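You operate a simulated robot arm through the tools that you are given. There is no shell and no other tool. Be economical: measure what you need, move in short steps, check, and stop when the job is done.

The job below is to be done with a simulated robot arm. You get a single attempt, and the scene is never put back.

## Task
Put the blue cap on the packing table away on the rack bench. Then take the battery one on the packing table and put it away on the motor test bench. Then put the bearing with the orange cage on the packing table away on the bench at station two. Then take the red cap and leave it on the packing table. Then set the orange slider with the white knob to 5. Then put the valve number two on the cage side of the long line bench away on the board of the valve jig. Then fetch the white diffuser and set it in the grey box marked packing. Then take the cap three on the cage side of the long line bench and put it away on the table of the die stand. Keep to this order. Set down upright: battery one. The orange slider with the white knob goes toward x +0.0, y +0.0, z +1.0 (a direction in the base frame), to its stop.
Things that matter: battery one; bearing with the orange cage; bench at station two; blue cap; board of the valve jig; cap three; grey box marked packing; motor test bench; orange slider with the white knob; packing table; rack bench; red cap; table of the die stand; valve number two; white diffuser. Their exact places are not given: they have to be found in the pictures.

The check looks at the end state, three seconds after you hand in, the way a careful person would. Anything else that was tipped, shoved, dropped, spilled or broken makes it a failure. A push-on lid holds only when it is set on centred and level and pressed home; a screw cap is set on level and turned clockwise until tight.

## Robot
A 7-joint arm with a two-finger parallel gripper on a trunk, on a base that drives. Base frame: it is fixed to the floor where the robot stands at the start and does not move with it; the origin is under the middle of the robot, x ahead of it, y to its left, z up; the surface under the hand at the start is at about z = 80. Units: cm, rad, N and s.
With the tool pointing down near the work surface it reaches from about 46 to 92 cm from the robot's upright axis, wherever it stands. Its first joint turns from -2.007 to 2.007 rad. Places, roughly: battery one [75, -25, 75]; bearing with the orange cage (4x4x2 cm) [60, -50, 80]; bench at station two [-480, -340, 80]; blue cap (10x10x6 cm) [90, -20, 80]; board of the valve jig [-400, -320, 80]; cap three [-425, 675, 75]; grey box marked packing [-450, 700, 75]; motor test bench [-1000, -70, 80]; orange slider with the white knob [-400, 590, 70]; packing table [70, -10, 80]; rack bench [80, 220, 70]; red cap (10x10x6 cm) [100, 200, 70]; table of the die stand (47x23 cm) [-738, 428, 86]; valve number two [-425, 600, 75]; white diffuser (7x7x3 cm) [-430, 660, 60]. Payload 3.91 kg.
The TCP is the grasp point between the finger pads, 3 cm short of the fingertips. In the tool frame z runs along the fingers and y along their closing line. The gripper opens to 11 cm. The fingers are 2 cm wide and 1 cm thick; the gripper's body (4.8 by 11.2 cm) begins 5.5 cm behind the TCP.
Orientation is that of the tool frame in the base frame, as a unit quaternion [w, x, y, z]. With the fingers straight down and closing along the base's y, the tool's x points along the base's -x, its y along +y and its z along -z.

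## Interface
- The arm moves only by the tool drive_tool. Its argument "steps" is a list of rows, each a list of 7 numbers: the shift along the tool's x, y, z in cm, then the turn, a rotation vector about the tool's x, y, z in rad, then the opening, from 0 (shut) to 1 (fully open). In form: [[x, y, z, rx, ry, rz, claw], ...]. A call has 1 to 20 rows; each row shifts and turns the commanded pose from where the row before left it, along the tool's axes as they then stand. Rows are played at 5 a second. More than 5 cm and 0.15 rad between two rows, or a gripper value outside its range, and nothing of the call is played. A pose out of reach is approached as far as the arm can. The call stops where the force on the tool passes 40 N (or 10 N more than at its start, if that is more) or the arm is blocked; 0.2 s more then pass. Each finger travels about 15.3 cm/s and halts on what it meets, pressing with about 33 N; the grip force reading is that of the motor and also rises with nothing between the fingers. The clock runs only during rows and for 0.2 s after the last one: add rows that do not move to give the fingers time. The reply holds the time, the measured pose of the TCP, the force on the tool along the base axes, the opening and the grip force, in the units named above and with some noise, with the torque about the TCP (base axes, N m) and any sound that the robot's microphone picked up.
- Cameras (640 x 400 px; columns grow to the right, rows downward): "scene" is now at [20.69, 14.38, 141.74]; the picture's right is [-0.68, -0.73, 0.00], its down [-0.39, 0.37, -0.84] and it looks along [0.62, -0.58, -0.54] (base axes); focal length 283 px, centre (320, 200). "wrist" rides on the gripper at [7.2, 1.7, -10.3] in the tool frame; the picture's right is [-0.23, 0.97, 0.00], its down [-0.76, -0.18, -0.62] and it looks along [-0.61, -0.14, 0.78] (tool axes); focal length 222 px, centre (320, 200).
- grab_frame(camera): a new picture of that camera. It takes no simulated time.
- move_column(by): slides the trunk up (or, below 0, down) by that many cm; the arm and the scene camera ride with it, the base frame stays. It gives what a move gives, with no picture.
- base_move(legs): drives the robot by 1 to 6 legs, each [ahead, left, turn to the left] in cm, cm and rad, along the robot's own axes; the way and the turn of a leg run together, so that a leg with both is an arc; at most 150 cm and 3.142 rad a leg. The arm and the cameras ride along, it lands a little off, and it stops where it bumps. It gives what a move gives.
- head_to(pan, tilt): turns the head with the scene camera to pan (to the left, within 1.396 rad either way) and tilt (down, from -0.506 to 1.204), counted from straight ahead of the robot. It gives what a move gives.
- locate(camera, pixels): for up to 12 pixels [column, row] of the newest picture of that camera ("zoom" is the newest enlarged one), the place [x, y, z] in the base frame of the surface seen there, good to about 0.3 cm. It takes no simulated time.
- zoom(camera, box): a new picture of the part [left, top, right, bottom] of that camera's present view, enlarged. It takes no simulated time.
- close_job(): hands the job in; it is judged then, once.

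Work in short steps. Measure before you move; look again where a grasp or a placing could have gone wrong, and mend it. You have 145 turns and 172 pictures in all, those below and enlarged ones among them. Open the gripper and draw the arm clear of the work before you hand the job in, unless the task says otherwise.

The tools are called by a JSON object that holds its "op" and its "data". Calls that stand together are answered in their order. drive_tool: Moves the arm, as the interface text tells. Its arguments: {"type":"object","properties":{"steps":{"type":"array"}},"required":["steps"]} The other tools are called the same way: move_column (by) slides the trunk up or down; base_move (legs) drives the base; head_to (pan, tilt) turns the head that bears the scene camera; grab_frame (camera) takes a picture; locate (camera, pixels) gives the place of the surface under pixels of a picture; zoom (camera, box) takes an enlarged picture of a part of a camera's view; close_job () hands the job in.

At the start:

```text
t: 0.0
tcp_pos: [62.23, -23.98, 105.46]
orientation: [0.0, 0.0, 1.0, 0.001]
contact_force: [-0.3, 0.4, -0.3]
wrist_torque: [0.0, 0.02, 0.01]
opening: 11.0
grasp_force: 0.1
trunk travel left (down, up): [-75.0, 24.0]
robot x, y, heading: [-0.23, 0.04, -0.002]
head pan, tilt: [-0.752, 0.565]
```

scene: 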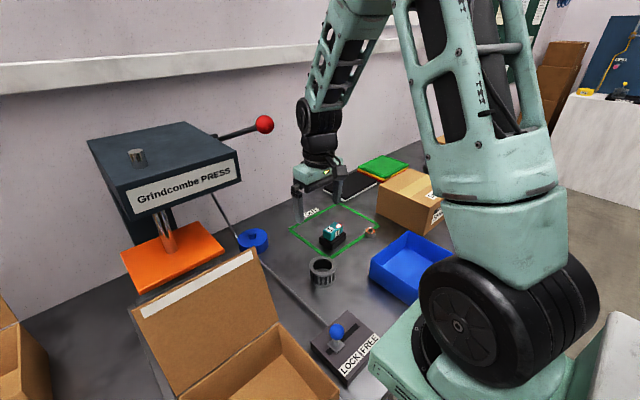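
wrist: 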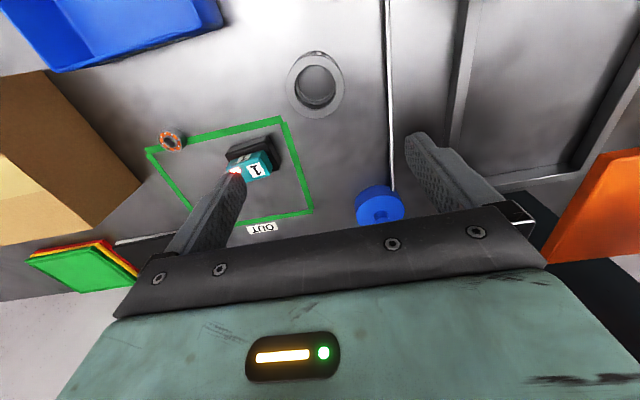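

The scene picture shows the blue cap near (253,240), battery at (332,235), bearing at (370,232). I measure these, and enlarge the area.

{"op": "zoom", "data": {"camera": "scene", "box": [220, 160, 460, 310]}}

{"op": "locate", "data": {"camera": "scene", "pixels": [[253, 233], [253, 246], [332, 228], [332, 245], [370, 232], [360, 210], [322, 272], [400, 270], [336, 332], [290, 300], [264, 124]]}}

{"op": "locate", "data": {"camera": "wrist", "pixels": [[380, 205], [390, 130], [258, 165], [250, 155], [171, 140], [315, 85], [262, 228], [285, 118], [312, 210], [150, 150], [400, 210], [360, 210]]}}

{"op": "zoom", "data": {"camera": "wrist", "box": [140, 40, 460, 240]}}

```text
2.67 times, centred on (340, 235) of scene
```

zoom: 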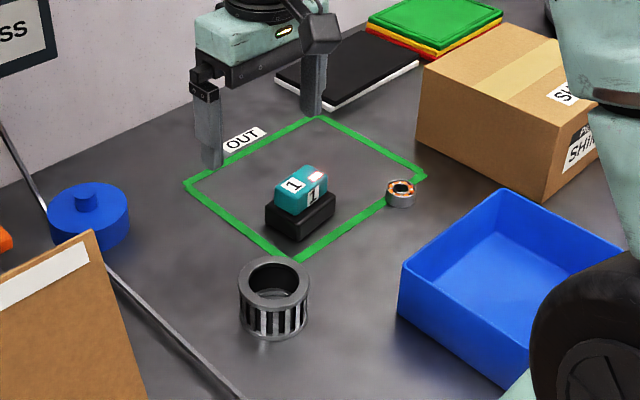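

```text
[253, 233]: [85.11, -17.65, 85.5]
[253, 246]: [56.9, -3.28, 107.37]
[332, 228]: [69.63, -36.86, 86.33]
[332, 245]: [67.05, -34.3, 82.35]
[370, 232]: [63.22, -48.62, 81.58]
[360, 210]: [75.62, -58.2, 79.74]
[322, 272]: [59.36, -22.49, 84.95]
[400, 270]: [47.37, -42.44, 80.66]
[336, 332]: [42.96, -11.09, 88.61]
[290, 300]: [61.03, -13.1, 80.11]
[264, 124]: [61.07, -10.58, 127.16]
```

```text
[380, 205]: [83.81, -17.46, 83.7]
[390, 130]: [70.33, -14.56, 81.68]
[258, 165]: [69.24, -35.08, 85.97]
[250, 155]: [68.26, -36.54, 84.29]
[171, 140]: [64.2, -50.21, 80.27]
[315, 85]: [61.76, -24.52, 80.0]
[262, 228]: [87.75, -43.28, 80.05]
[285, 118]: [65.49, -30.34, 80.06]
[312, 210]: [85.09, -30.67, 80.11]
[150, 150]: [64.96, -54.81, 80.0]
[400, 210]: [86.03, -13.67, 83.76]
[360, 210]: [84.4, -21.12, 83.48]
```

```text
2.00 times, centred on (300, 140) of wrist
```

zoom: 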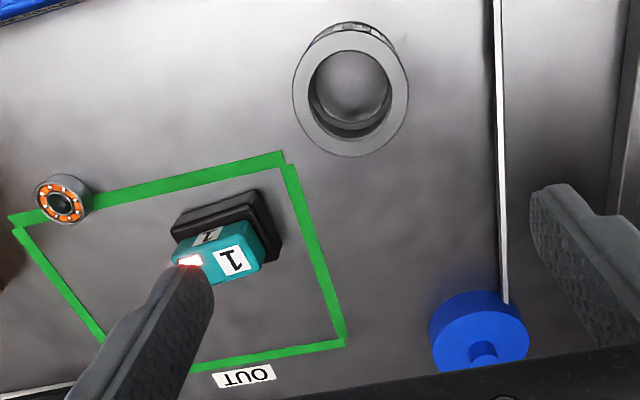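

The cap is about (85,-17.6) with a knob on top. A thin rod runs from the LOCK/FREE lever to it, so I look closer before touching it.

{"op": "zoom", "data": {"camera": "scene", "box": [200, 180, 310, 270]}}

{"op": "zoom", "data": {"camera": "scene", "box": [280, 290, 410, 395]}}

{"op": "locate", "data": {"camera": "wrist", "pixels": [[387, 20], [388, 60], [389, 100], [390, 130], [391, 160], [392, 180], [389, 5]]}}

{"op": "head_to", "data": {"pan": 0.0, "tilt": 0.7}}

{"op": "grab_frame", "data": {"camera": "scene"}}

```text
4.44 times, centred on (255, 225) of scene
```

zoom: 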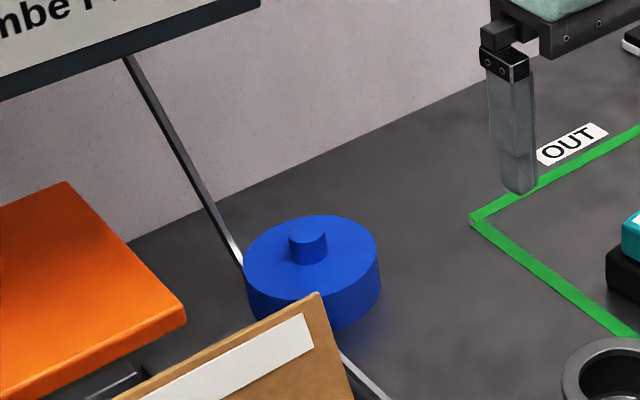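

```text
3.81 times, centred on (345, 342) of scene
```

zoom: 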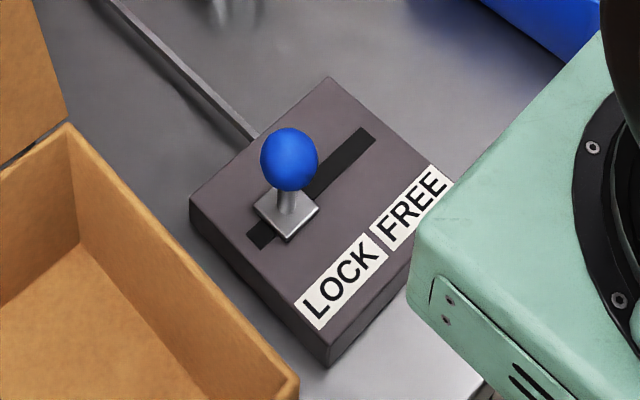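

```text
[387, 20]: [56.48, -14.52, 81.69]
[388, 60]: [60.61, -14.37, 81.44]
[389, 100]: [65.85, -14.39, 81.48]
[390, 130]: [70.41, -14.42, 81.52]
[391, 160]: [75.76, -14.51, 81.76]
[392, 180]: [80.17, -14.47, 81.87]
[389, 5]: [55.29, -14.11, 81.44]
```

```text
t: 1.1
tcp_pos: [62.15, -23.96, 105.31]
orientation: [0.0, 0.0, 1.0, -0.001]
contact_force: [0.8, 0.3, 0.1]
wrist_torque: [-0.01, 0.02, 0.03]
opening: 11.01
grasp_force: 0.0
trunk travel left (down, up): [-75.0, 24.0]
robot x, y, heading: [0.01, -0.37, -0.0]
head pan, tilt: [0.0, 0.7]
```

```text
165 pictures are left
```

scene: 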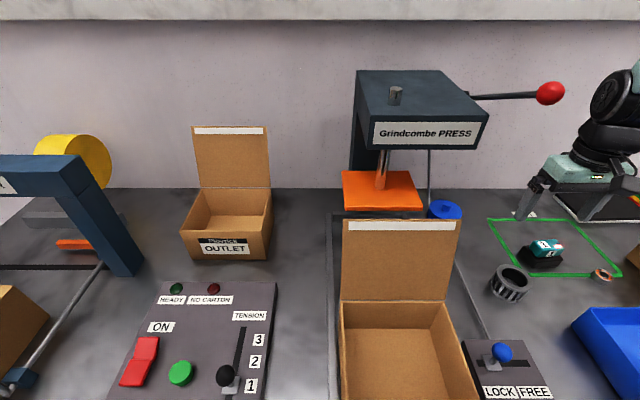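

The rod lies at y≈-14.5 running to the press, next to the cap. I also measure the press handle's red ball, which stands near the arm's way.

{"op": "locate", "data": {"camera": "scene", "pixels": [[549, 93], [500, 97], [470, 100], [430, 180], [430, 160], [445, 207], [487, 310], [460, 268], [420, 75], [400, 200], [375, 180], [501, 350]]}}

{"op": "zoom", "data": {"camera": "scene", "box": [400, 140, 520, 220]}}

```text
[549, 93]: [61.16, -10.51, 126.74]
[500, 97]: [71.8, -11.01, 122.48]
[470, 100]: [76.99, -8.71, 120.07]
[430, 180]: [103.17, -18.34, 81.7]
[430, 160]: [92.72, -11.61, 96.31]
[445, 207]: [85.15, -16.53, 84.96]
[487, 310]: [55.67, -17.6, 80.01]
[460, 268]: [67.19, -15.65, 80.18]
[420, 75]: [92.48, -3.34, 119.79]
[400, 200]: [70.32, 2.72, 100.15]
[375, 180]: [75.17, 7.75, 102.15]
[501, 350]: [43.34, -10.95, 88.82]
```

```text
5.00 times, centred on (460, 180) of scene
```

zoom: 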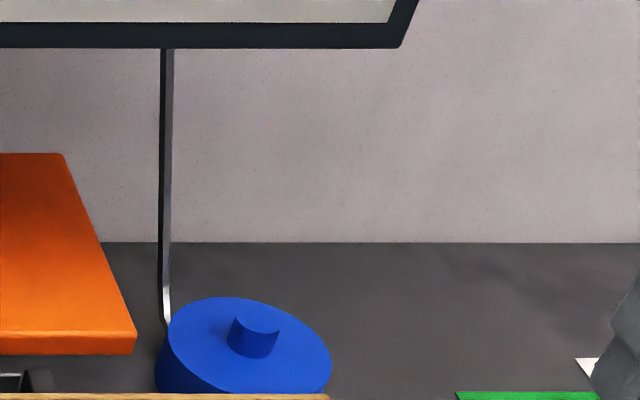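

The ball of the press handle is at (61,-10.5,127), in the way of an arm reaching from straight behind. I raise the trunk and shift the base to the right so that the arm comes to the cap from its free side.

{"op": "move_column", "data": {"by": 10}}

{"op": "base_move", "data": {"legs": [[0, -35, 0]]}}

{"op": "head_to", "data": {"pan": -0.1, "tilt": 0.65}}

{"op": "grab_frame", "data": {"camera": "scene"}}

{"op": "grab_frame", "data": {"camera": "wrist"}}

```text
t: 2.4
tcp_pos: [62.25, -23.99, 115.33]
orientation: [0.0, 0.0, 1.0, 0.0]
contact_force: [0.0, 0.1, 0.6]
wrist_torque: [-0.02, -0.04, 0.0]
opening: 10.97
grasp_force: 0.0
trunk travel left (down, up): [-85.0, 14.0]
robot x, y, heading: [-0.04, 0.16, -0.0]
head pan, tilt: [0.0, 0.7]
```

```text
t: 4.7
tcp_pos: [61.96, -59.5, 115.35]
orientation: [0.0, 0.002, 1.0, 0.0]
contact_force: [-0.5, -0.7, 0.5]
wrist_torque: [0.02, -0.01, 0.0]
opening: 10.99
grasp_force: 0.0
trunk travel left (down, up): [-85.0, 14.0]
robot x, y, heading: [-0.19, -34.79, -0.004]
head pan, tilt: [0.0, 0.7]
```

```text
t: 5.4
tcp_pos: [61.99, -59.36, 115.36]
orientation: [0.0, 0.002, 1.0, 0.0]
contact_force: [0.0, 0.4, 0.0]
wrist_torque: [0.05, 0.01, -0.02]
opening: 11.04
grasp_force: 0.1
trunk travel left (down, up): [-85.0, 14.0]
robot x, y, heading: [-0.5, -35.25, -0.006]
head pan, tilt: [-0.099, 0.649]
```

```text
163 pictures are left
```

scene: 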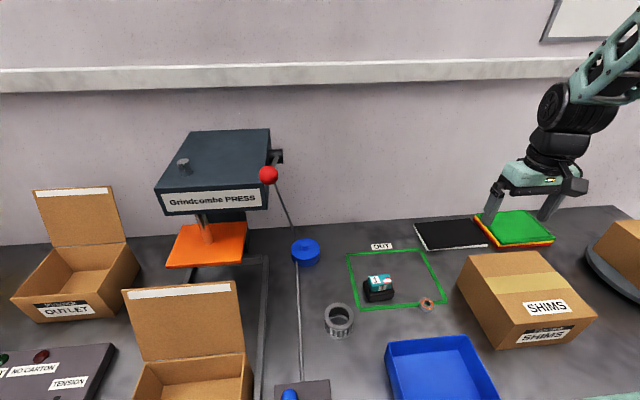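

```text
162 pictures are left
```

wrist: 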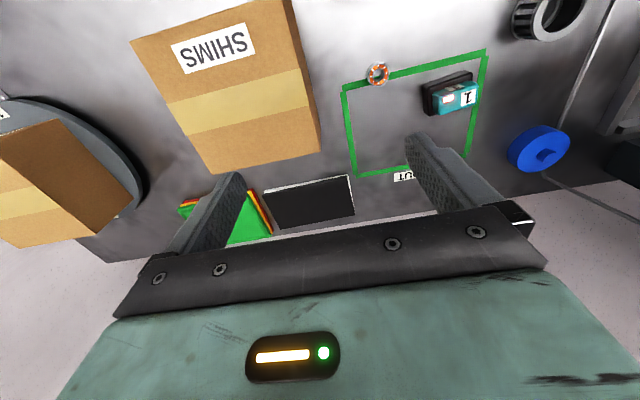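

The view from the right is clear now. I enlarge the cap in both views to see how the rod passes it.

{"op": "zoom", "data": {"camera": "scene", "box": [250, 145, 350, 285]}}

{"op": "zoom", "data": {"camera": "wrist", "box": [480, 90, 640, 210]}}

{"op": "locate", "data": {"camera": "scene", "pixels": [[308, 241], [308, 252], [296, 256], [317, 258], [306, 247], [268, 175], [275, 183], [288, 220], [270, 205], [278, 157]]}}

{"op": "locate", "data": {"camera": "wrist", "pixels": [[538, 147], [545, 155], [558, 138], [520, 155], [580, 195], [610, 205], [560, 185], [375, 72]]}}

```text
2.86 times, centred on (300, 215) of scene
```

zoom: 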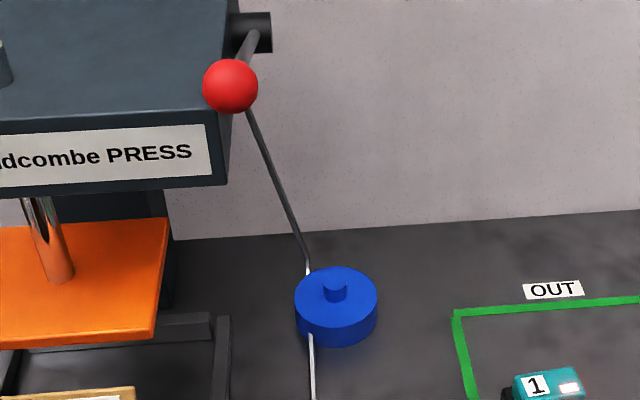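

```text
3.33 times, centred on (560, 150) of wrist
```

zoom: 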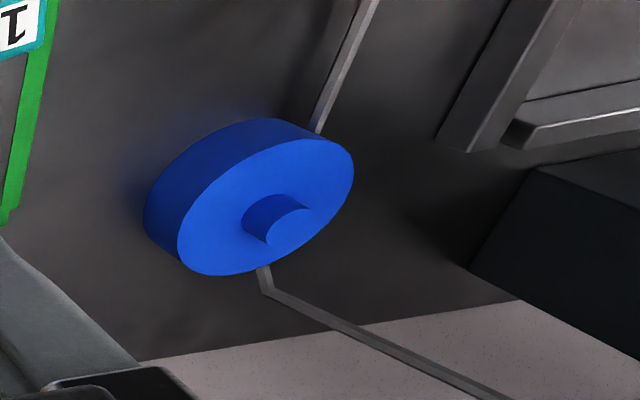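

```text
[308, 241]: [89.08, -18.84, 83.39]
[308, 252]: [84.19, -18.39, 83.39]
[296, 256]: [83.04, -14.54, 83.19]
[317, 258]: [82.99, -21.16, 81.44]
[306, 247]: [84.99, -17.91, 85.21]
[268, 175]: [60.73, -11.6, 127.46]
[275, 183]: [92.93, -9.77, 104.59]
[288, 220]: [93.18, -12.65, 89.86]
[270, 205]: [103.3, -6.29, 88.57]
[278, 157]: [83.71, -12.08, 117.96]
```

```text
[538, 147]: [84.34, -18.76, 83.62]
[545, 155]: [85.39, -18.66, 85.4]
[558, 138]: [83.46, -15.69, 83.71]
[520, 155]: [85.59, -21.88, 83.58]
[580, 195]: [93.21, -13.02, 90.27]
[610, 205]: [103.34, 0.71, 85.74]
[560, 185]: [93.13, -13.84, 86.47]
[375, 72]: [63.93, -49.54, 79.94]
```

The knob is at about (85.2,-17.8), top z≈85.5, and the rod only runs past or under the cap. I turn the gripper to close along x and lean it toward -y so the wrist stays clear of the press handle.

{"op": "drive_tool", "data": {"steps": [[0, 0, 0, 0, 0, -0.1428, 1], [0, 0, 0, 0, 0, -0.1428, 0.5], [0, 0, 0, 0, 0, -0.1428, 0.5], [0, 0, 0, 0, 0, -0.1428, 0.5], [0, 0, 0, 0, 0, -0.1428, 0.5], [0, 0, 0, 0, 0, -0.1428, 0.5], [0, 0, 0, 0, 0, -0.1428, 0.5], [0, 0, 0, 0, 0, -0.1428, 0.5], [0, 0, 0, 0, 0, -0.1428, 0.5], [0, 0, 0, 0, 0, -0.1428, 0.5], [0, 0, 0, 0, 0, -0.1428, 0.5], [0, 0, 0, 0, -0.125, 0, 0.5], [0, 0, 0, 0, -0.125, 0, 0.5], [0, 0, 0, 0, 0, 0, 0.5]]}}

```text
t: 8.4
tcp_pos: [62.04, -59.45, 115.4]
orientation: [0.088, -0.7, 0.703, 0.087]
contact_force: [-0.7, -0.5, 0.0]
wrist_torque: [-0.02, -0.02, -0.01]
opening: 5.52
grasp_force: 0.1
trunk travel left (down, up): [-85.0, 14.0]
robot x, y, heading: [-0.02, -34.99, -0.007]
head pan, tilt: [-0.099, 0.649]
```

Orientation is as wanted (tool z leans toward +y). I carry it over to above the knob at z≈100.

{"op": "drive_tool", "data": {"steps": [[-3.05, -1.93, 2.07, 0, 0, 0, 0.5], [-3.05, -1.93, 2.07, 0, 0, 0, 0.5], [-3.05, -1.93, 2.07, 0, 0, 0, 0.5], [-3.05, -1.93, 2.07, 0, 0, 0, 0.5], [-3.05, -1.93, 2.07, 0, 0, 0, 0.5], [-3.05, -1.93, 2.07, 0, 0, 0, 0.5], [-3.05, -1.93, 2.07, 0, 0, 0, 0.5], [-3.05, -1.93, 2.07, 0, 0, 0, 0.5], [-3.05, -1.93, 2.07, 0, 0, 0, 0.5], [-3.05, -1.93, 2.07, 0, 0, 0, 0.5], [-3.05, -1.93, 2.07, 0, 0, 0, 0.5], [-3.05, -1.93, 2.07, 0, 0, 0, 0.5], [0, 0, 0, 0, 0, 0, 0.5]]}}

{"op": "grab_frame", "data": {"camera": "scene"}}

{"op": "grab_frame", "data": {"camera": "wrist"}}

```text
t: 11.2
tcp_pos: [85.51, -17.9, 100.3]
orientation: [0.088, -0.699, 0.704, 0.087]
contact_force: [0.5, 0.3, 0.5]
wrist_torque: [0.01, -0.02, 0.03]
opening: 5.52
grasp_force: 0.0
trunk travel left (down, up): [-85.0, 14.0]
robot x, y, heading: [-0.08, -35.27, -0.004]
head pan, tilt: [-0.099, 0.649]
```

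```text
159 pictures are left
```

scene: 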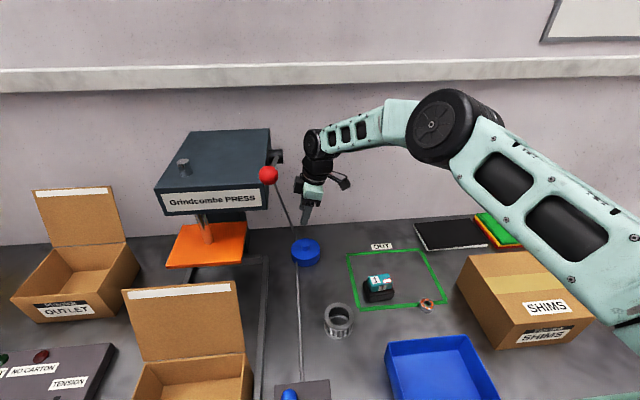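

```text
158 pictures are left
```

wrist: 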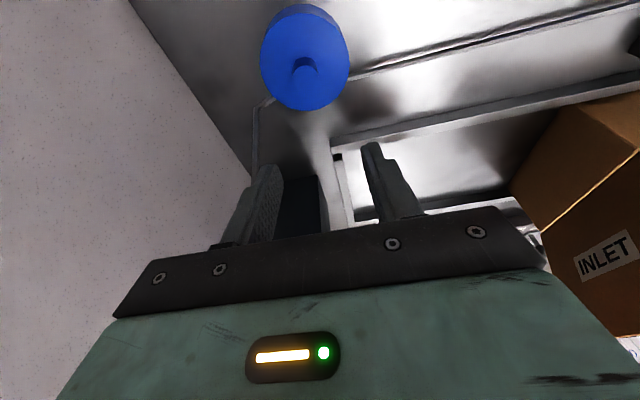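

The knob shows at (304,68) in the wrist view; I measure it once more before descending.

{"op": "locate", "data": {"camera": "wrist", "pixels": [[304, 62], [304, 70], [297, 66], [312, 66], [304, 10], [263, 50], [346, 60], [300, 98]]}}

```text
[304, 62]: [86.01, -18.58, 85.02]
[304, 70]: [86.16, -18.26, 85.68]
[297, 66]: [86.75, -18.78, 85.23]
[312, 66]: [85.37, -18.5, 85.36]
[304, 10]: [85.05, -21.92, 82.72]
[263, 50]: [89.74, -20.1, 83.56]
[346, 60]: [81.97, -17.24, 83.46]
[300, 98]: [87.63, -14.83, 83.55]
```

Knob centre ≈(85.9,-17.7). I descend to grip it by its sides, then close.

{"op": "drive_tool", "data": {"steps": [[0.895, -0.1, 3.2, 0, 0, 0, 0.5], [0.895, -0.1, 3.2, 0, 0, 0, 0.5], [0.895, -0.1, 3.2, 0, 0, 0, 0.5], [0.45, -0.05, 1.6, 0, 0, 0, 0.5], [0.45, -0.05, 1.6, 0, 0, 0, 0.5], [0, 0, 0, 0, 0, 0, 0.5], [0, 0, 0, 0, 0, 0, 0]]}}

{"op": "drive_tool", "data": {"steps": [[0, 0, 0, 0, 0, 0, 0], [0, 0, 0, 0, 0, 0, 0], [0, 0, 0, 0, 0, 0, 0]]}}

{"op": "grab_frame", "data": {"camera": "wrist"}}

```text
t: 12.8
tcp_pos: [85.86, -18.14, 87.06]
orientation: [0.088, -0.699, 0.704, 0.088]
contact_force: [-0.6, -0.3, 0.6]
wrist_torque: [0.06, -0.02, 0.01]
opening: 2.35
grasp_force: 33.0
trunk travel left (down, up): [-85.0, 14.0]
robot x, y, heading: [-0.25, -35.02, -0.006]
head pan, tilt: [-0.099, 0.649]
```

```text
t: 13.6
tcp_pos: [85.89, -18.31, 86.99]
orientation: [0.088, -0.7, 0.703, 0.088]
contact_force: [0.9, 0.3, -0.7]
wrist_torque: [0.01, -0.01, 0.01]
opening: 2.33
grasp_force: 33.4
trunk travel left (down, up): [-85.0, 14.0]
robot x, y, heading: [-0.13, -35.21, -0.002]
head pan, tilt: [-0.099, 0.649]
```

```text
157 pictures are left
```

wrist: 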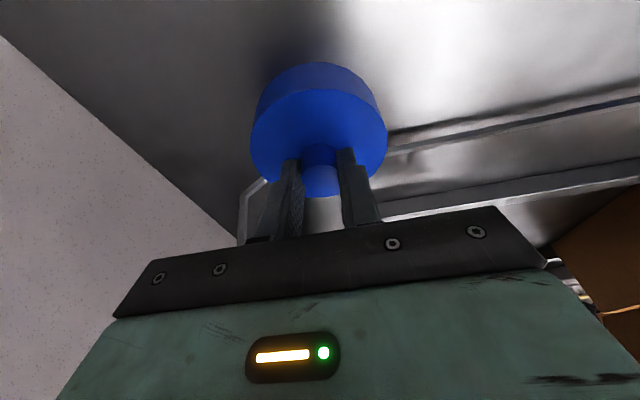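

The knob is held at 2.3 cm. I lift straight up and watch the force.

{"op": "drive_tool", "data": {"steps": [[-0.25, 0, -0.97, 0, 0, 0, 0], [-0.25, 0, -0.97, 0, 0, 0, 0], [-0.74, 0, -2.9, 0, 0, 0, 0], [-0.74, 0, -2.9, 0, 0, 0, 0], [-0.74, 0, -2.9, 0, 0, 0, 0], [0, 0, 0, 0, 0, 0, 0]]}}

{"op": "grab_frame", "data": {"camera": "scene"}}

```text
t: 15.0
tcp_pos: [85.75, -18.24, 98.04]
orientation: [0.088, -0.7, 0.703, 0.088]
contact_force: [0.3, 0.0, -0.3]
wrist_torque: [-0.02, -0.01, -0.01]
opening: 2.33
grasp_force: 32.8
trunk travel left (down, up): [-85.0, 14.0]
robot x, y, heading: [-0.24, -34.96, -0.005]
head pan, tilt: [-0.099, 0.649]
```

```text
156 pictures are left
```

scene: 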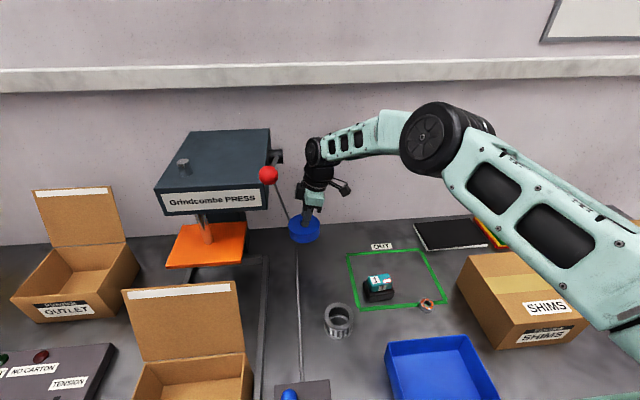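

The cap hangs level in the gripper, nothing else moved. I retreat to the right, up and back, then drive back from the table.

{"op": "drive_tool", "data": {"steps": [[2.64, 1.93, -2.13, 0, 0, 0, 0], [2.64, 1.93, -2.13, 0, 0, 0, 0], [2.64, 1.93, -2.13, 0, 0, 0, 0], [2.64, 1.93, -2.13, 0, 0, 0, 0], [2.64, 1.93, -2.13, 0, 0, 0, 0], [2.64, 1.93, -2.13, 0, 0, 0, 0], [2.64, 1.93, -2.13, 0, 0, 0, 0], [2.64, 1.93, -2.13, 0, 0, 0, 0], [2.64, 1.93, -2.13, 0, 0, 0, 0], [2.64, 1.93, -2.13, 0, 0, 0, 0], [2.64, 1.93, -2.13, 0, 0, 0, 0], [2.64, 1.93, -2.13, 0, 0, 0, 0]]}}

{"op": "base_move", "data": {"legs": [[-70, 0, 0], [0, 120, 0], [0, 115, 0]]}}

{"op": "head_to", "data": {"pan": 0, "tilt": 0.45}}

{"op": "grab_frame", "data": {"camera": "scene"}}

```text
t: 17.6
tcp_pos: [62.54, -54.93, 114.82]
orientation: [0.088, -0.7, 0.703, 0.088]
contact_force: [0.0, -0.1, -1.6]
wrist_torque: [-0.05, 0.04, 0.04]
opening: 2.36
grasp_force: 32.4
trunk travel left (down, up): [-85.0, 14.0]
robot x, y, heading: [0.08, -35.62, -0.007]
head pan, tilt: [-0.099, 0.649]
```

```text
t: 32.6
tcp_pos: [-10.19, 182.79, 114.79]
orientation: [-0.087, 0.708, -0.695, -0.089]
contact_force: [0.0, 0.2, -0.2]
wrist_torque: [0.0, 0.02, 0.01]
opening: 2.34
grasp_force: 32.8
trunk travel left (down, up): [-85.0, 14.0]
robot x, y, heading: [-73.51, 200.9, 0.019]
head pan, tilt: [-0.099, 0.649]
```

```text
t: 33.3
tcp_pos: [-10.11, 182.72, 114.96]
orientation: [-0.087, 0.708, -0.695, -0.09]
contact_force: [-0.5, 0.0, -0.2]
wrist_torque: [-0.01, -0.01, 0.01]
opening: 2.34
grasp_force: 33.4
trunk travel left (down, up): [-85.0, 14.0]
robot x, y, heading: [-73.18, 200.46, 0.024]
head pan, tilt: [0.0, 0.45]
```

```text
155 pictures are left
```

scene: 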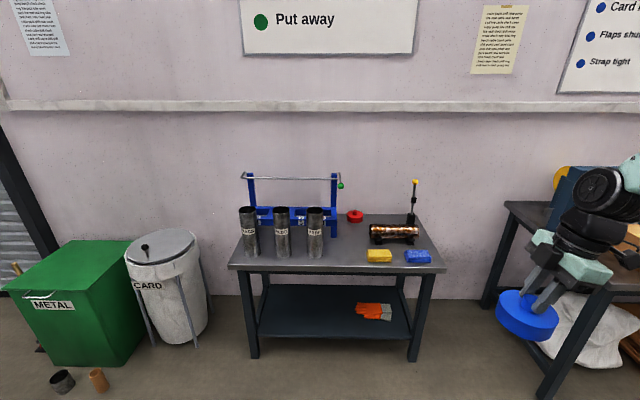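

The rack bench stands ahead with three labelled tubes, the red cap at (355,216) and other goods. I enlarge and measure it.

{"op": "zoom", "data": {"camera": "scene", "box": [215, 160, 455, 310]}}

{"op": "locate", "data": {"camera": "scene", "pixels": [[355, 216], [231, 264], [443, 270], [425, 218], [380, 255], [418, 255], [350, 240], [340, 260], [315, 212], [395, 235], [415, 190], [350, 225]]}}

{"op": "zoom", "data": {"camera": "scene", "box": [480, 260, 580, 350]}}

```text
2.67 times, centred on (335, 235) of scene
```

zoom: 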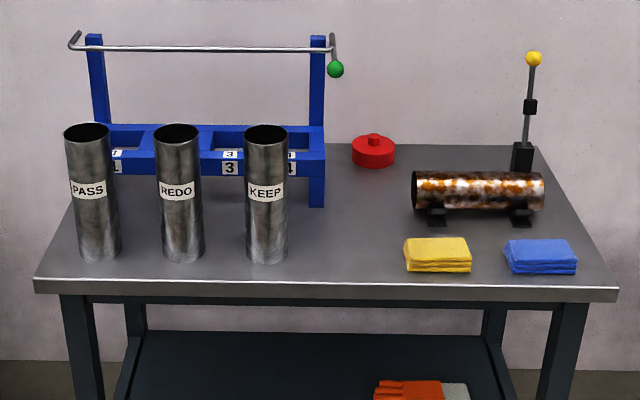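

```text
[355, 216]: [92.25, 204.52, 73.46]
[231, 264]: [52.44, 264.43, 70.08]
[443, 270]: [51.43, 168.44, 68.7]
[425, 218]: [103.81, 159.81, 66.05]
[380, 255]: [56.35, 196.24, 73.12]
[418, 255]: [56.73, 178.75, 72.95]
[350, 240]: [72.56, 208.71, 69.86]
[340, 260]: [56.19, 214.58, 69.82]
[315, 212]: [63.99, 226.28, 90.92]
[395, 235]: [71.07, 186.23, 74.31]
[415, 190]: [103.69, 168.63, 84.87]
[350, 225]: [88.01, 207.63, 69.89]
```

```text
4.44 times, centred on (530, 305) of scene
```

zoom: 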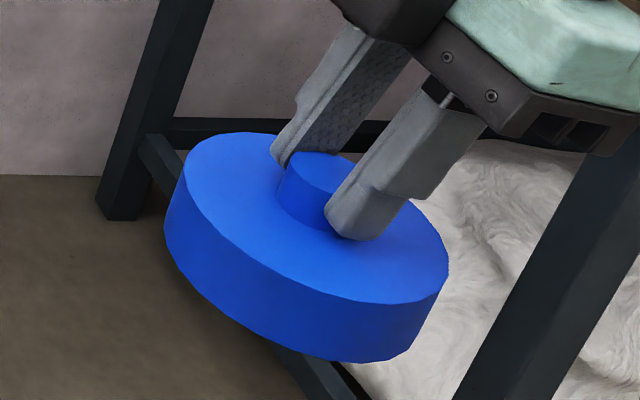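

The bench top is at z≈69.9 with a free place near (75,209), between the KEEP tube and the rusty pipe. I drive up to the bench.

{"op": "base_move", "data": {"legs": [[80, 14, -0.02]]}}

{"op": "head_to", "data": {"pan": -0.05, "tilt": 0.75}}

{"op": "grab_frame", "data": {"camera": "scene"}}

{"op": "grab_frame", "data": {"camera": "wrist"}}

```text
t: 37.7
tcp_pos: [70.83, 196.6, 114.82]
orientation: [-0.088, 0.703, -0.7, -0.088]
contact_force: [-0.2, 0.4, -0.9]
wrist_torque: [-0.03, -0.02, 0.0]
opening: 2.35
grasp_force: 33.6
trunk travel left (down, up): [-85.0, 14.0]
robot x, y, heading: [8.1, 215.63, 0.006]
head pan, tilt: [0.0, 0.45]
```

```text
t: 38.5
tcp_pos: [70.74, 196.78, 114.84]
orientation: [-0.088, 0.702, -0.701, -0.088]
contact_force: [1.0, -0.6, -0.4]
wrist_torque: [0.01, 0.0, 0.01]
opening: 2.33
grasp_force: 33.5
trunk travel left (down, up): [-85.0, 14.0]
robot x, y, heading: [7.87, 215.95, 0.0]
head pan, tilt: [-0.051, 0.75]
```

```text
152 pictures are left
```

scene: 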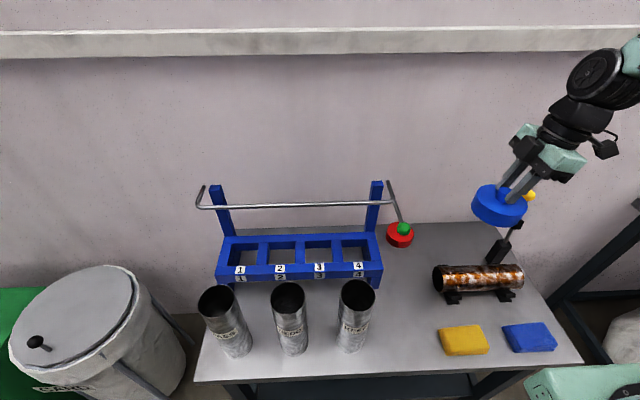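

```text
151 pictures are left
```

wrist: 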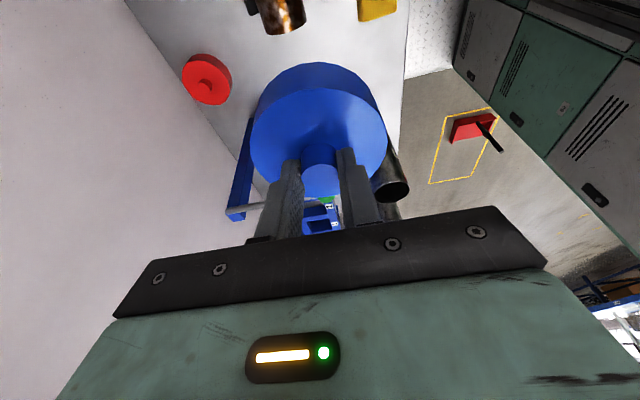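

I measure the free patch between tubes, pipe and red cap, and the bar with the green ball above the red cap.

{"op": "locate", "data": {"camera": "scene", "pixels": [[400, 240], [402, 229], [390, 195], [392, 203], [435, 280], [452, 298], [357, 290], [380, 283], [405, 290], [440, 335], [376, 185], [400, 246]]}}

{"op": "zoom", "data": {"camera": "scene", "box": [340, 165, 460, 265]}}

```text
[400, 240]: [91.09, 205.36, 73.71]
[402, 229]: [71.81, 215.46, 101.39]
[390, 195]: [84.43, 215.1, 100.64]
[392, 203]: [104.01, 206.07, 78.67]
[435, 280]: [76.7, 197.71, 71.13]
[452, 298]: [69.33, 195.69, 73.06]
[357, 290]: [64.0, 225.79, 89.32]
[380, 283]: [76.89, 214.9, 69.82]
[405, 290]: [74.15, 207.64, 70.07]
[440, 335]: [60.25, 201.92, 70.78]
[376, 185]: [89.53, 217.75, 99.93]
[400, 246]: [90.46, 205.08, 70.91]
```

```text
4.00 times, centred on (400, 215) of scene
```

zoom: 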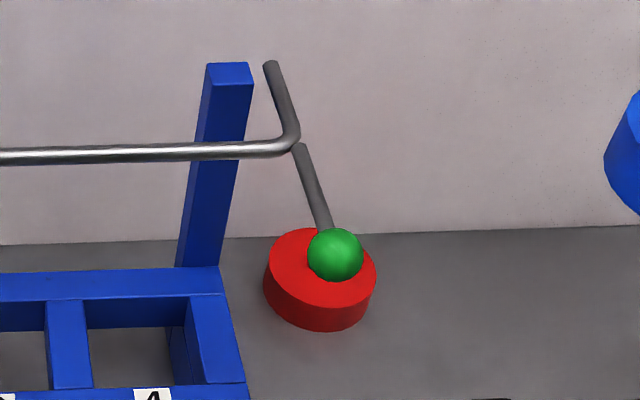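

The green ball overhangs at (72,215,101), so I choose the spot (78,206), keeping the hand right of it. I lower the trunk and go above that spot.

{"op": "move_column", "data": {"by": -20}}

{"op": "drive_tool", "data": {"steps": [[-2.84, -2.4, 0.72, 0, 0, 0, 0], [-2.84, -2.4, 0.72, 0, 0, 0, 0], [-2.84, -2.4, 0.72, 0, 0, 0, 0], [0.74, 0, 2.9, 0, 0, 0, 0], [0.74, 0, 2.9, 0, 0, 0, 0], [0.74, 0, 2.9, 0, 0, 0, 0], [0.74, 0, 2.9, 0, 0, 0, 0], [0, 0, 0, 0, 0, 0, 0]]}}

{"op": "grab_frame", "data": {"camera": "scene"}}

```text
t: 40.7
tcp_pos: [70.81, 196.59, 94.85]
orientation: [-0.089, 0.703, -0.701, -0.089]
contact_force: [1.0, -0.8, -0.6]
wrist_torque: [0.0, -0.01, 0.0]
opening: 2.34
grasp_force: 32.7
trunk travel left (down, up): [-65.0, 34.0]
robot x, y, heading: [7.76, 215.81, 0.004]
head pan, tilt: [-0.051, 0.75]
```

```text
t: 42.5
tcp_pos: [78.02, 205.56, 82.83]
orientation: [-0.088, 0.703, -0.7, -0.088]
contact_force: [0.3, 0.4, -0.1]
wrist_torque: [0.02, 0.01, 0.01]
opening: 2.32
grasp_force: 33.0
trunk travel left (down, up): [-65.0, 34.0]
robot x, y, heading: [8.04, 216.14, 0.004]
head pan, tilt: [-0.051, 0.75]
```

```text
149 pictures are left
```

scene: 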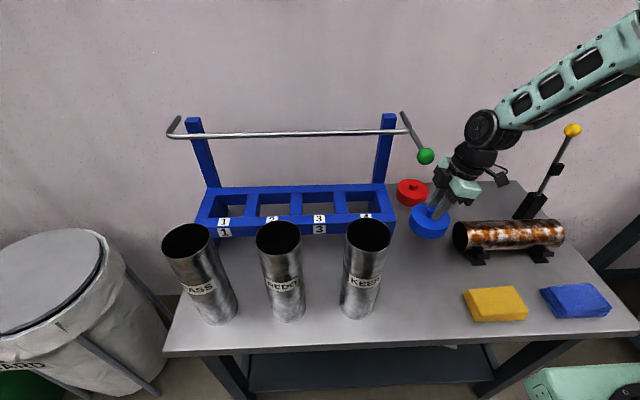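

The cap is above the free spot. I lower it the last 6 cm in small steps.

{"op": "drive_tool", "data": {"steps": [[0.62, 0, 2.42, 0, 0, 0, 0], [0.62, 0, 2.42, 0, 0, 0, 0], [0.07, 0, 0.29, 0, 0, 0, 0], [0.07, 0, 0.29, 0, 0, 0, 0], [0, 0, 0, 0, 0, 0, 0]]}}

{"op": "grab_frame", "data": {"camera": "wrist"}}

```text
t: 43.7
tcp_pos: [78.01, 205.49, 77.36]
orientation: [-0.088, 0.703, -0.7, -0.088]
contact_force: [0.9, 0.5, 0.4]
wrist_torque: [-0.02, 0.01, -0.05]
opening: 2.34
grasp_force: 32.7
trunk travel left (down, up): [-65.0, 34.0]
robot x, y, heading: [7.79, 215.64, 0.004]
head pan, tilt: [-0.051, 0.75]
```

```text
148 pictures are left
```

wrist: 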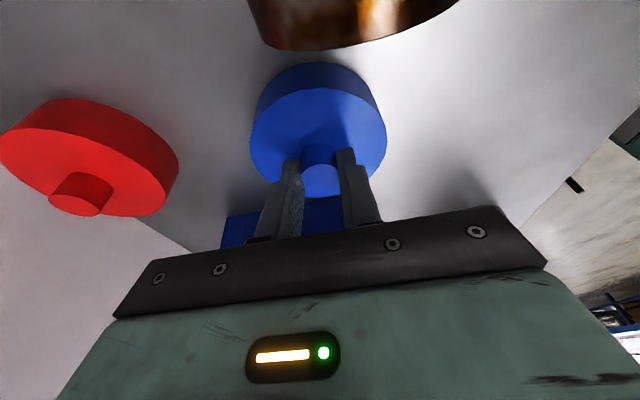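

Half a centimetre remains; I step down until the force shows contact.

{"op": "drive_tool", "data": {"steps": [[0.037, 0, 0.145, 0, 0, 0, 0], [0.037, 0, 0.145, 0, 0, 0, 0], [0.025, 0, 0.1, 0, 0, 0, 0], [0, 0, 0, 0, 0, 0, 0]]}}

```text
t: 44.7
tcp_pos: [78.11, 205.54, 76.99]
orientation: [-0.088, 0.703, -0.7, -0.088]
contact_force: [-2.8, -0.7, 19.4]
wrist_torque: [0.07, 0.18, 0.06]
opening: 2.33
grasp_force: 33.2
trunk travel left (down, up): [-65.0, 34.0]
robot x, y, heading: [8.16, 216.06, 0.007]
head pan, tilt: [-0.051, 0.75]
```

Contact (19 N). I open the fingers and rise straight up.

{"op": "drive_tool", "data": {"steps": [[0, 0, -0.05, 0, 0, 0, 0.45], [0, 0, 0, 0, 0, 0, 0.45], [-0.5, 0, -1.94, 0, 0, 0, 0.45], [-0.74, 0, -2.9, 0, 0, 0, 0.45], [-0.74, 0, -2.9, 0, 0, 0, 0.45], [-0.74, 0, -2.9, 0, 0, 0, 0.45], [0, 0, 0, 0, 0, 0, 0.45]]}}

{"op": "grab_frame", "data": {"camera": "wrist"}}

{"op": "grab_frame", "data": {"camera": "scene"}}

```text
t: 46.3
tcp_pos: [77.86, 205.56, 87.87]
orientation: [-0.088, 0.703, -0.701, -0.089]
contact_force: [-0.9, 0.9, -0.1]
wrist_torque: [-0.01, 0.03, -0.04]
opening: 4.95
grasp_force: 0.0
trunk travel left (down, up): [-65.0, 34.0]
robot x, y, heading: [8.28, 215.59, 0.004]
head pan, tilt: [-0.051, 0.75]
```

```text
147 pictures are left
```

wrist: 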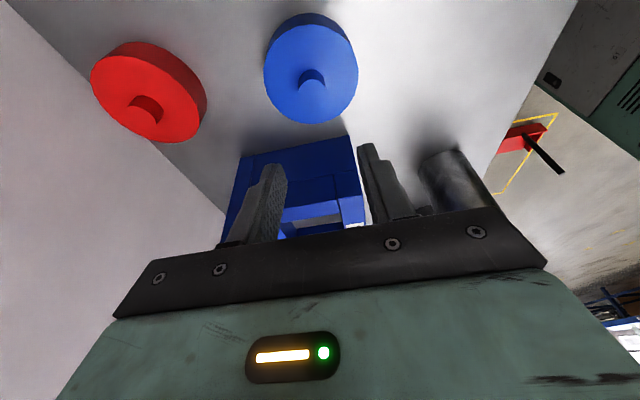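

```text
146 pictures are left
```

scene: 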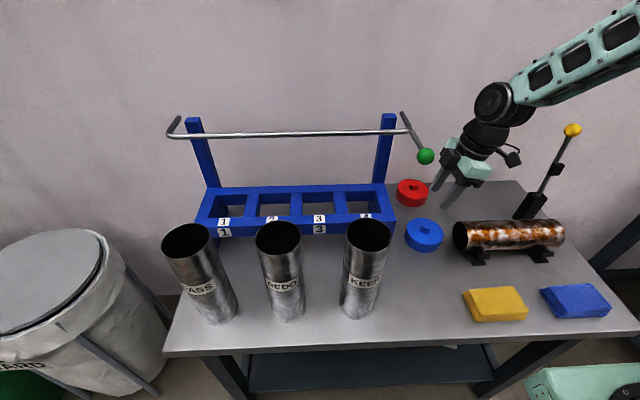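

Blue cap stands on the rack bench. I note the red cap's knob for later, draw the arm back and return to the packing table for the battery.

{"op": "locate", "data": {"camera": "wrist", "pixels": [[147, 103], [147, 110], [93, 90], [205, 100], [160, 140]]}}

{"op": "drive_tool", "data": {"steps": [[1.1, 2.4, -2.7, 0, 0, 0, 0.45], [1.1, 2.4, -2.7, 0, 0, 0, 0.45], [1.1, 2.4, -2.7, 0, 0, 0, 0.45], [1.1, 2, -2.7, 0, 0, 0, 0.45], [1.1, 2, -2.7, 0, 0, 0, 0.45], [1.1, 2, -2.7, 0, 0, 0, 0.45]]}}

{"op": "move_column", "data": {"by": 15}}

{"op": "base_move", "data": {"legs": [[-70, 0, 0], [0, -120, 0], [0, -116, 0], [60, 0, 0]]}}

{"op": "head_to", "data": {"pan": -0.3, "tilt": 0.7}}

{"op": "grab_frame", "data": {"camera": "scene"}}

{"op": "grab_frame", "data": {"camera": "wrist"}}

```text
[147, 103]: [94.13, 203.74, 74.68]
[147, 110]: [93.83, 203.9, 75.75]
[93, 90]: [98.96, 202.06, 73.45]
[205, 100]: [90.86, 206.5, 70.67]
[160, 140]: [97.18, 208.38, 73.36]
```

```text
t: 47.7
tcp_pos: [64.81, 195.03, 101.9]
orientation: [-0.087, 0.703, -0.701, -0.089]
contact_force: [-0.2, -0.1, 0.2]
wrist_torque: [0.03, 0.05, 0.02]
opening: 4.94
grasp_force: 0.0
trunk travel left (down, up): [-65.0, 34.0]
robot x, y, heading: [8.24, 216.01, 0.005]
head pan, tilt: [-0.051, 0.75]
```

```text
t: 49.5
tcp_pos: [64.86, 195.04, 116.92]
orientation: [-0.088, 0.704, -0.7, -0.089]
contact_force: [-0.1, -0.6, -0.1]
wrist_torque: [0.0, -0.03, -0.02]
opening: 4.97
grasp_force: 0.1
trunk travel left (down, up): [-80.0, 19.0]
robot x, y, heading: [7.94, 216.05, 0.005]
head pan, tilt: [-0.051, 0.75]
```

```text
t: 67.5
tcp_pos: [53.0, -42.85, 116.89]
orientation: [0.088, -0.695, 0.708, 0.087]
contact_force: [0.3, -0.6, -0.5]
wrist_torque: [-0.01, -0.03, -0.01]
opening: 4.95
grasp_force: 0.0
trunk travel left (down, up): [-80.0, 19.0]
robot x, y, heading: [-3.22, -20.39, -0.019]
head pan, tilt: [-0.051, 0.75]
```

```text
t: 68.3
tcp_pos: [52.93, -42.92, 116.92]
orientation: [0.09, -0.695, 0.708, 0.088]
contact_force: [0.1, 0.3, 0.5]
wrist_torque: [-0.06, 0.01, -0.01]
opening: 4.95
grasp_force: 0.1
trunk travel left (down, up): [-80.0, 19.0]
robot x, y, heading: [-3.26, -20.49, -0.02]
head pan, tilt: [-0.3, 0.7]
```

```text
145 pictures are left
```

scene: 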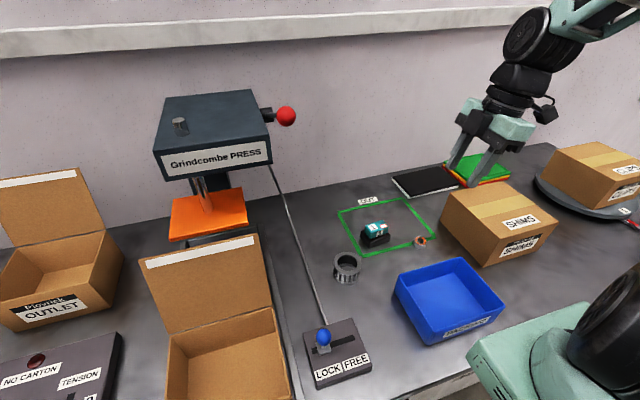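

```text
144 pictures are left
```

wrist: 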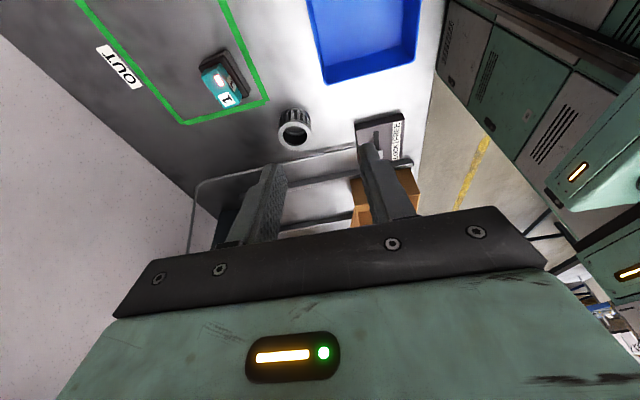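

I look closely at the battery: whether the teal block and black foot belong together.

{"op": "zoom", "data": {"camera": "scene", "box": [330, 190, 450, 270]}}

{"op": "zoom", "data": {"camera": "wrist", "box": [180, 30, 280, 120]}}

{"op": "locate", "data": {"camera": "zoom", "pixels": [[200, 150], [300, 130], [420, 330], [330, 430], [230, 280], [300, 290], [370, 420]]}}

```text
5.00 times, centred on (390, 230) of scene
```

zoom: 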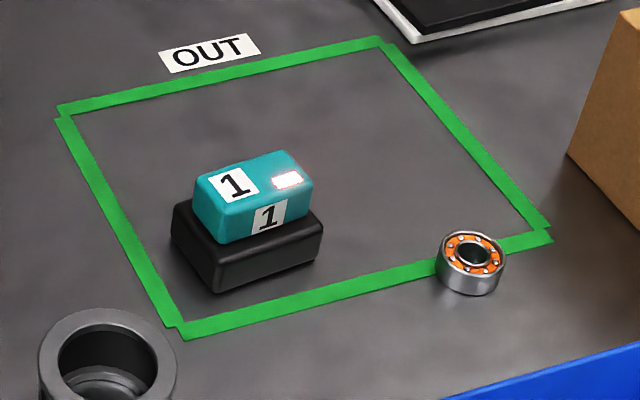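

```text
4.44 times, centred on (230, 75) of wrist
```

zoom: 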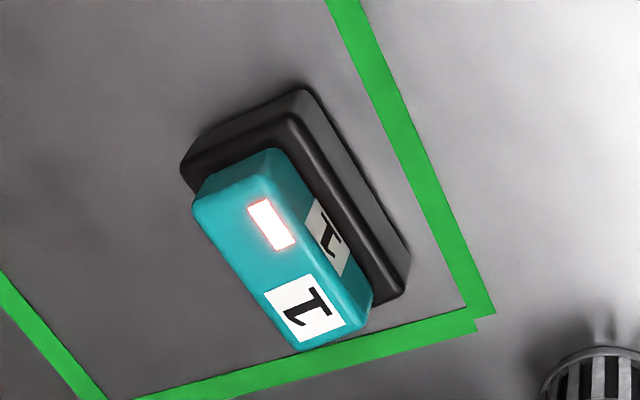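

```text
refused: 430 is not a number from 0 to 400
```

{"op": "locate", "data": {"camera": "zoom", "pixels": [[200, 215], [265, 160], [285, 155], [300, 335], [360, 300], [370, 250], [290, 250], [400, 285], [290, 95]]}}

{"op": "locate", "data": {"camera": "scene", "pixels": [[385, 225], [374, 234], [392, 231], [378, 227], [375, 241], [390, 237], [365, 236], [421, 241]]}}

```text
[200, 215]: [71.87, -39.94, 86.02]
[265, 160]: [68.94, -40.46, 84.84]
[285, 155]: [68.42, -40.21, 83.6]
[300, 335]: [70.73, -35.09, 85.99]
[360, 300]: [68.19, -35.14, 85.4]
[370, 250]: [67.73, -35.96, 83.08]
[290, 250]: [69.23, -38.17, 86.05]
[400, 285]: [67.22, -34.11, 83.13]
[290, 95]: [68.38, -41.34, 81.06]
```

```text
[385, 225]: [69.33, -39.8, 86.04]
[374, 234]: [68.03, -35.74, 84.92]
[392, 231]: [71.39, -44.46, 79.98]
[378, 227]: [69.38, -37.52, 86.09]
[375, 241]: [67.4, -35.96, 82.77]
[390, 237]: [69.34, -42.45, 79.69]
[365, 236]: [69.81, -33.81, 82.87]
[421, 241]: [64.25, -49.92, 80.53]
```

Teal block: top z≈86, 3.1 wide along about x (turned 0.2 rad), centre ≈(69.9,-37.7), on a wider black foot with top z≈83. I take off the lean, turn to match, and move above it.

{"op": "drive_tool", "data": {"steps": [[0, 0, 0, 0, 0.125, 0, 0.5], [0, 0, 0, 0, 0.125, 0, 0.5], [0, 0, 0, 0, 0, -0.112, 0.5], [0, 0, 0, 0, 0, -0.112, 0.5], [-0.27, -2.95, 3.65, 0, 0, 0, 0.5], [-0.27, -2.95, 3.65, 0, 0, 0, 0.5], [-0.27, -2.95, 3.65, 0, 0, 0, 0.5], [-0.27, -2.95, 3.65, 0, 0, 0, 0.5], [-0.27, -2.95, 3.65, 0, 0, 0, 0.5], [-0.27, -2.95, 3.65, 0, 0, 0, 0.5], [0, 0, 0, 0, 0, 0, 0.5]]}}

{"op": "grab_frame", "data": {"camera": "wrist"}}

{"op": "grab_frame", "data": {"camera": "scene"}}

```text
t: 70.7
tcp_pos: [69.89, -37.69, 94.94]
orientation: [0.0, 0.776, -0.631, 0.0]
contact_force: [-0.1, -0.4, 0.2]
wrist_torque: [0.0, 0.04, 0.0]
opening: 5.52
grasp_force: 0.1
trunk travel left (down, up): [-80.0, 19.0]
robot x, y, heading: [-3.19, -20.86, -0.02]
head pan, tilt: [-0.3, 0.7]
```

```text
141 pictures are left
```

wrist: 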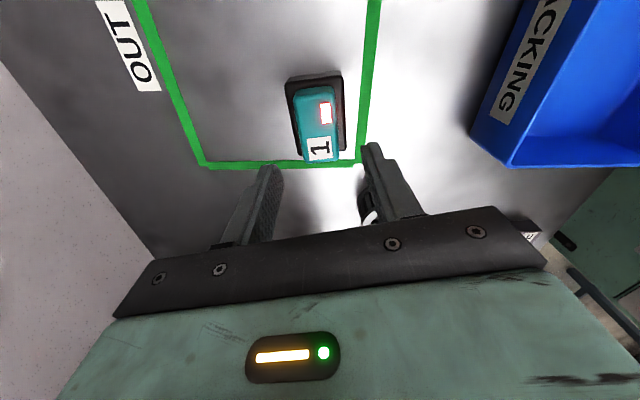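

```text
140 pictures are left
```

scene: 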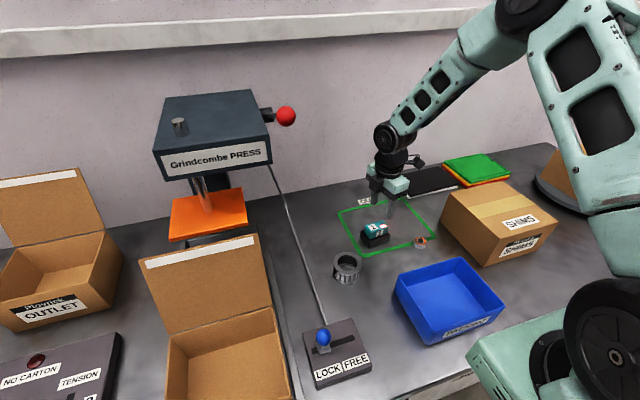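

I check alignment of the block's top in this view.

{"op": "locate", "data": {"camera": "wrist", "pixels": [[300, 100], [332, 97], [305, 152], [336, 152], [318, 126], [293, 90], [341, 85]]}}

{"op": "zoom", "data": {"camera": "wrist", "box": [270, 60, 370, 170]}}

```text
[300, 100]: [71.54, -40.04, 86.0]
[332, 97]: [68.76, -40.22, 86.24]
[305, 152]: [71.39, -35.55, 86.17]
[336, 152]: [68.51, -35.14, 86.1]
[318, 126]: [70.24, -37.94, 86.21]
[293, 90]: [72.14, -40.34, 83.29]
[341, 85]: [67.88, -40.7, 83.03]
```

```text
3.64 times, centred on (320, 115) of wrist
```

zoom: 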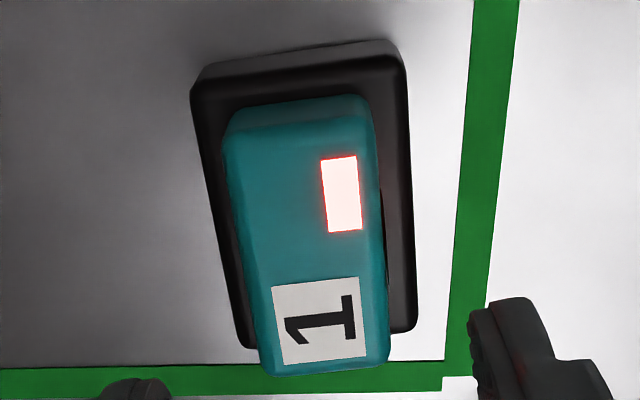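

I refine the turn angle using label and lamp corners.

{"op": "locate", "data": {"camera": "zoom", "pixels": [[274, 290], [357, 280], [365, 353], [280, 362], [322, 160], [353, 157], [361, 229], [330, 232], [200, 95], [248, 340], [402, 85], [410, 320]]}}

```text
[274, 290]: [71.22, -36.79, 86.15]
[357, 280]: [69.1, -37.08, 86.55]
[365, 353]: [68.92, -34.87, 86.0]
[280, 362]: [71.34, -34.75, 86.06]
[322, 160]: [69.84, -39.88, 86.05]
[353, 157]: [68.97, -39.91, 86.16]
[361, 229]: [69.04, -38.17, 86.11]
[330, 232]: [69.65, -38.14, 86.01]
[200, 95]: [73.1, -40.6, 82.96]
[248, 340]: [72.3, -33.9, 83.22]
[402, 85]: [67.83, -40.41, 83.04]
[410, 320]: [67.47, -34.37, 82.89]
```

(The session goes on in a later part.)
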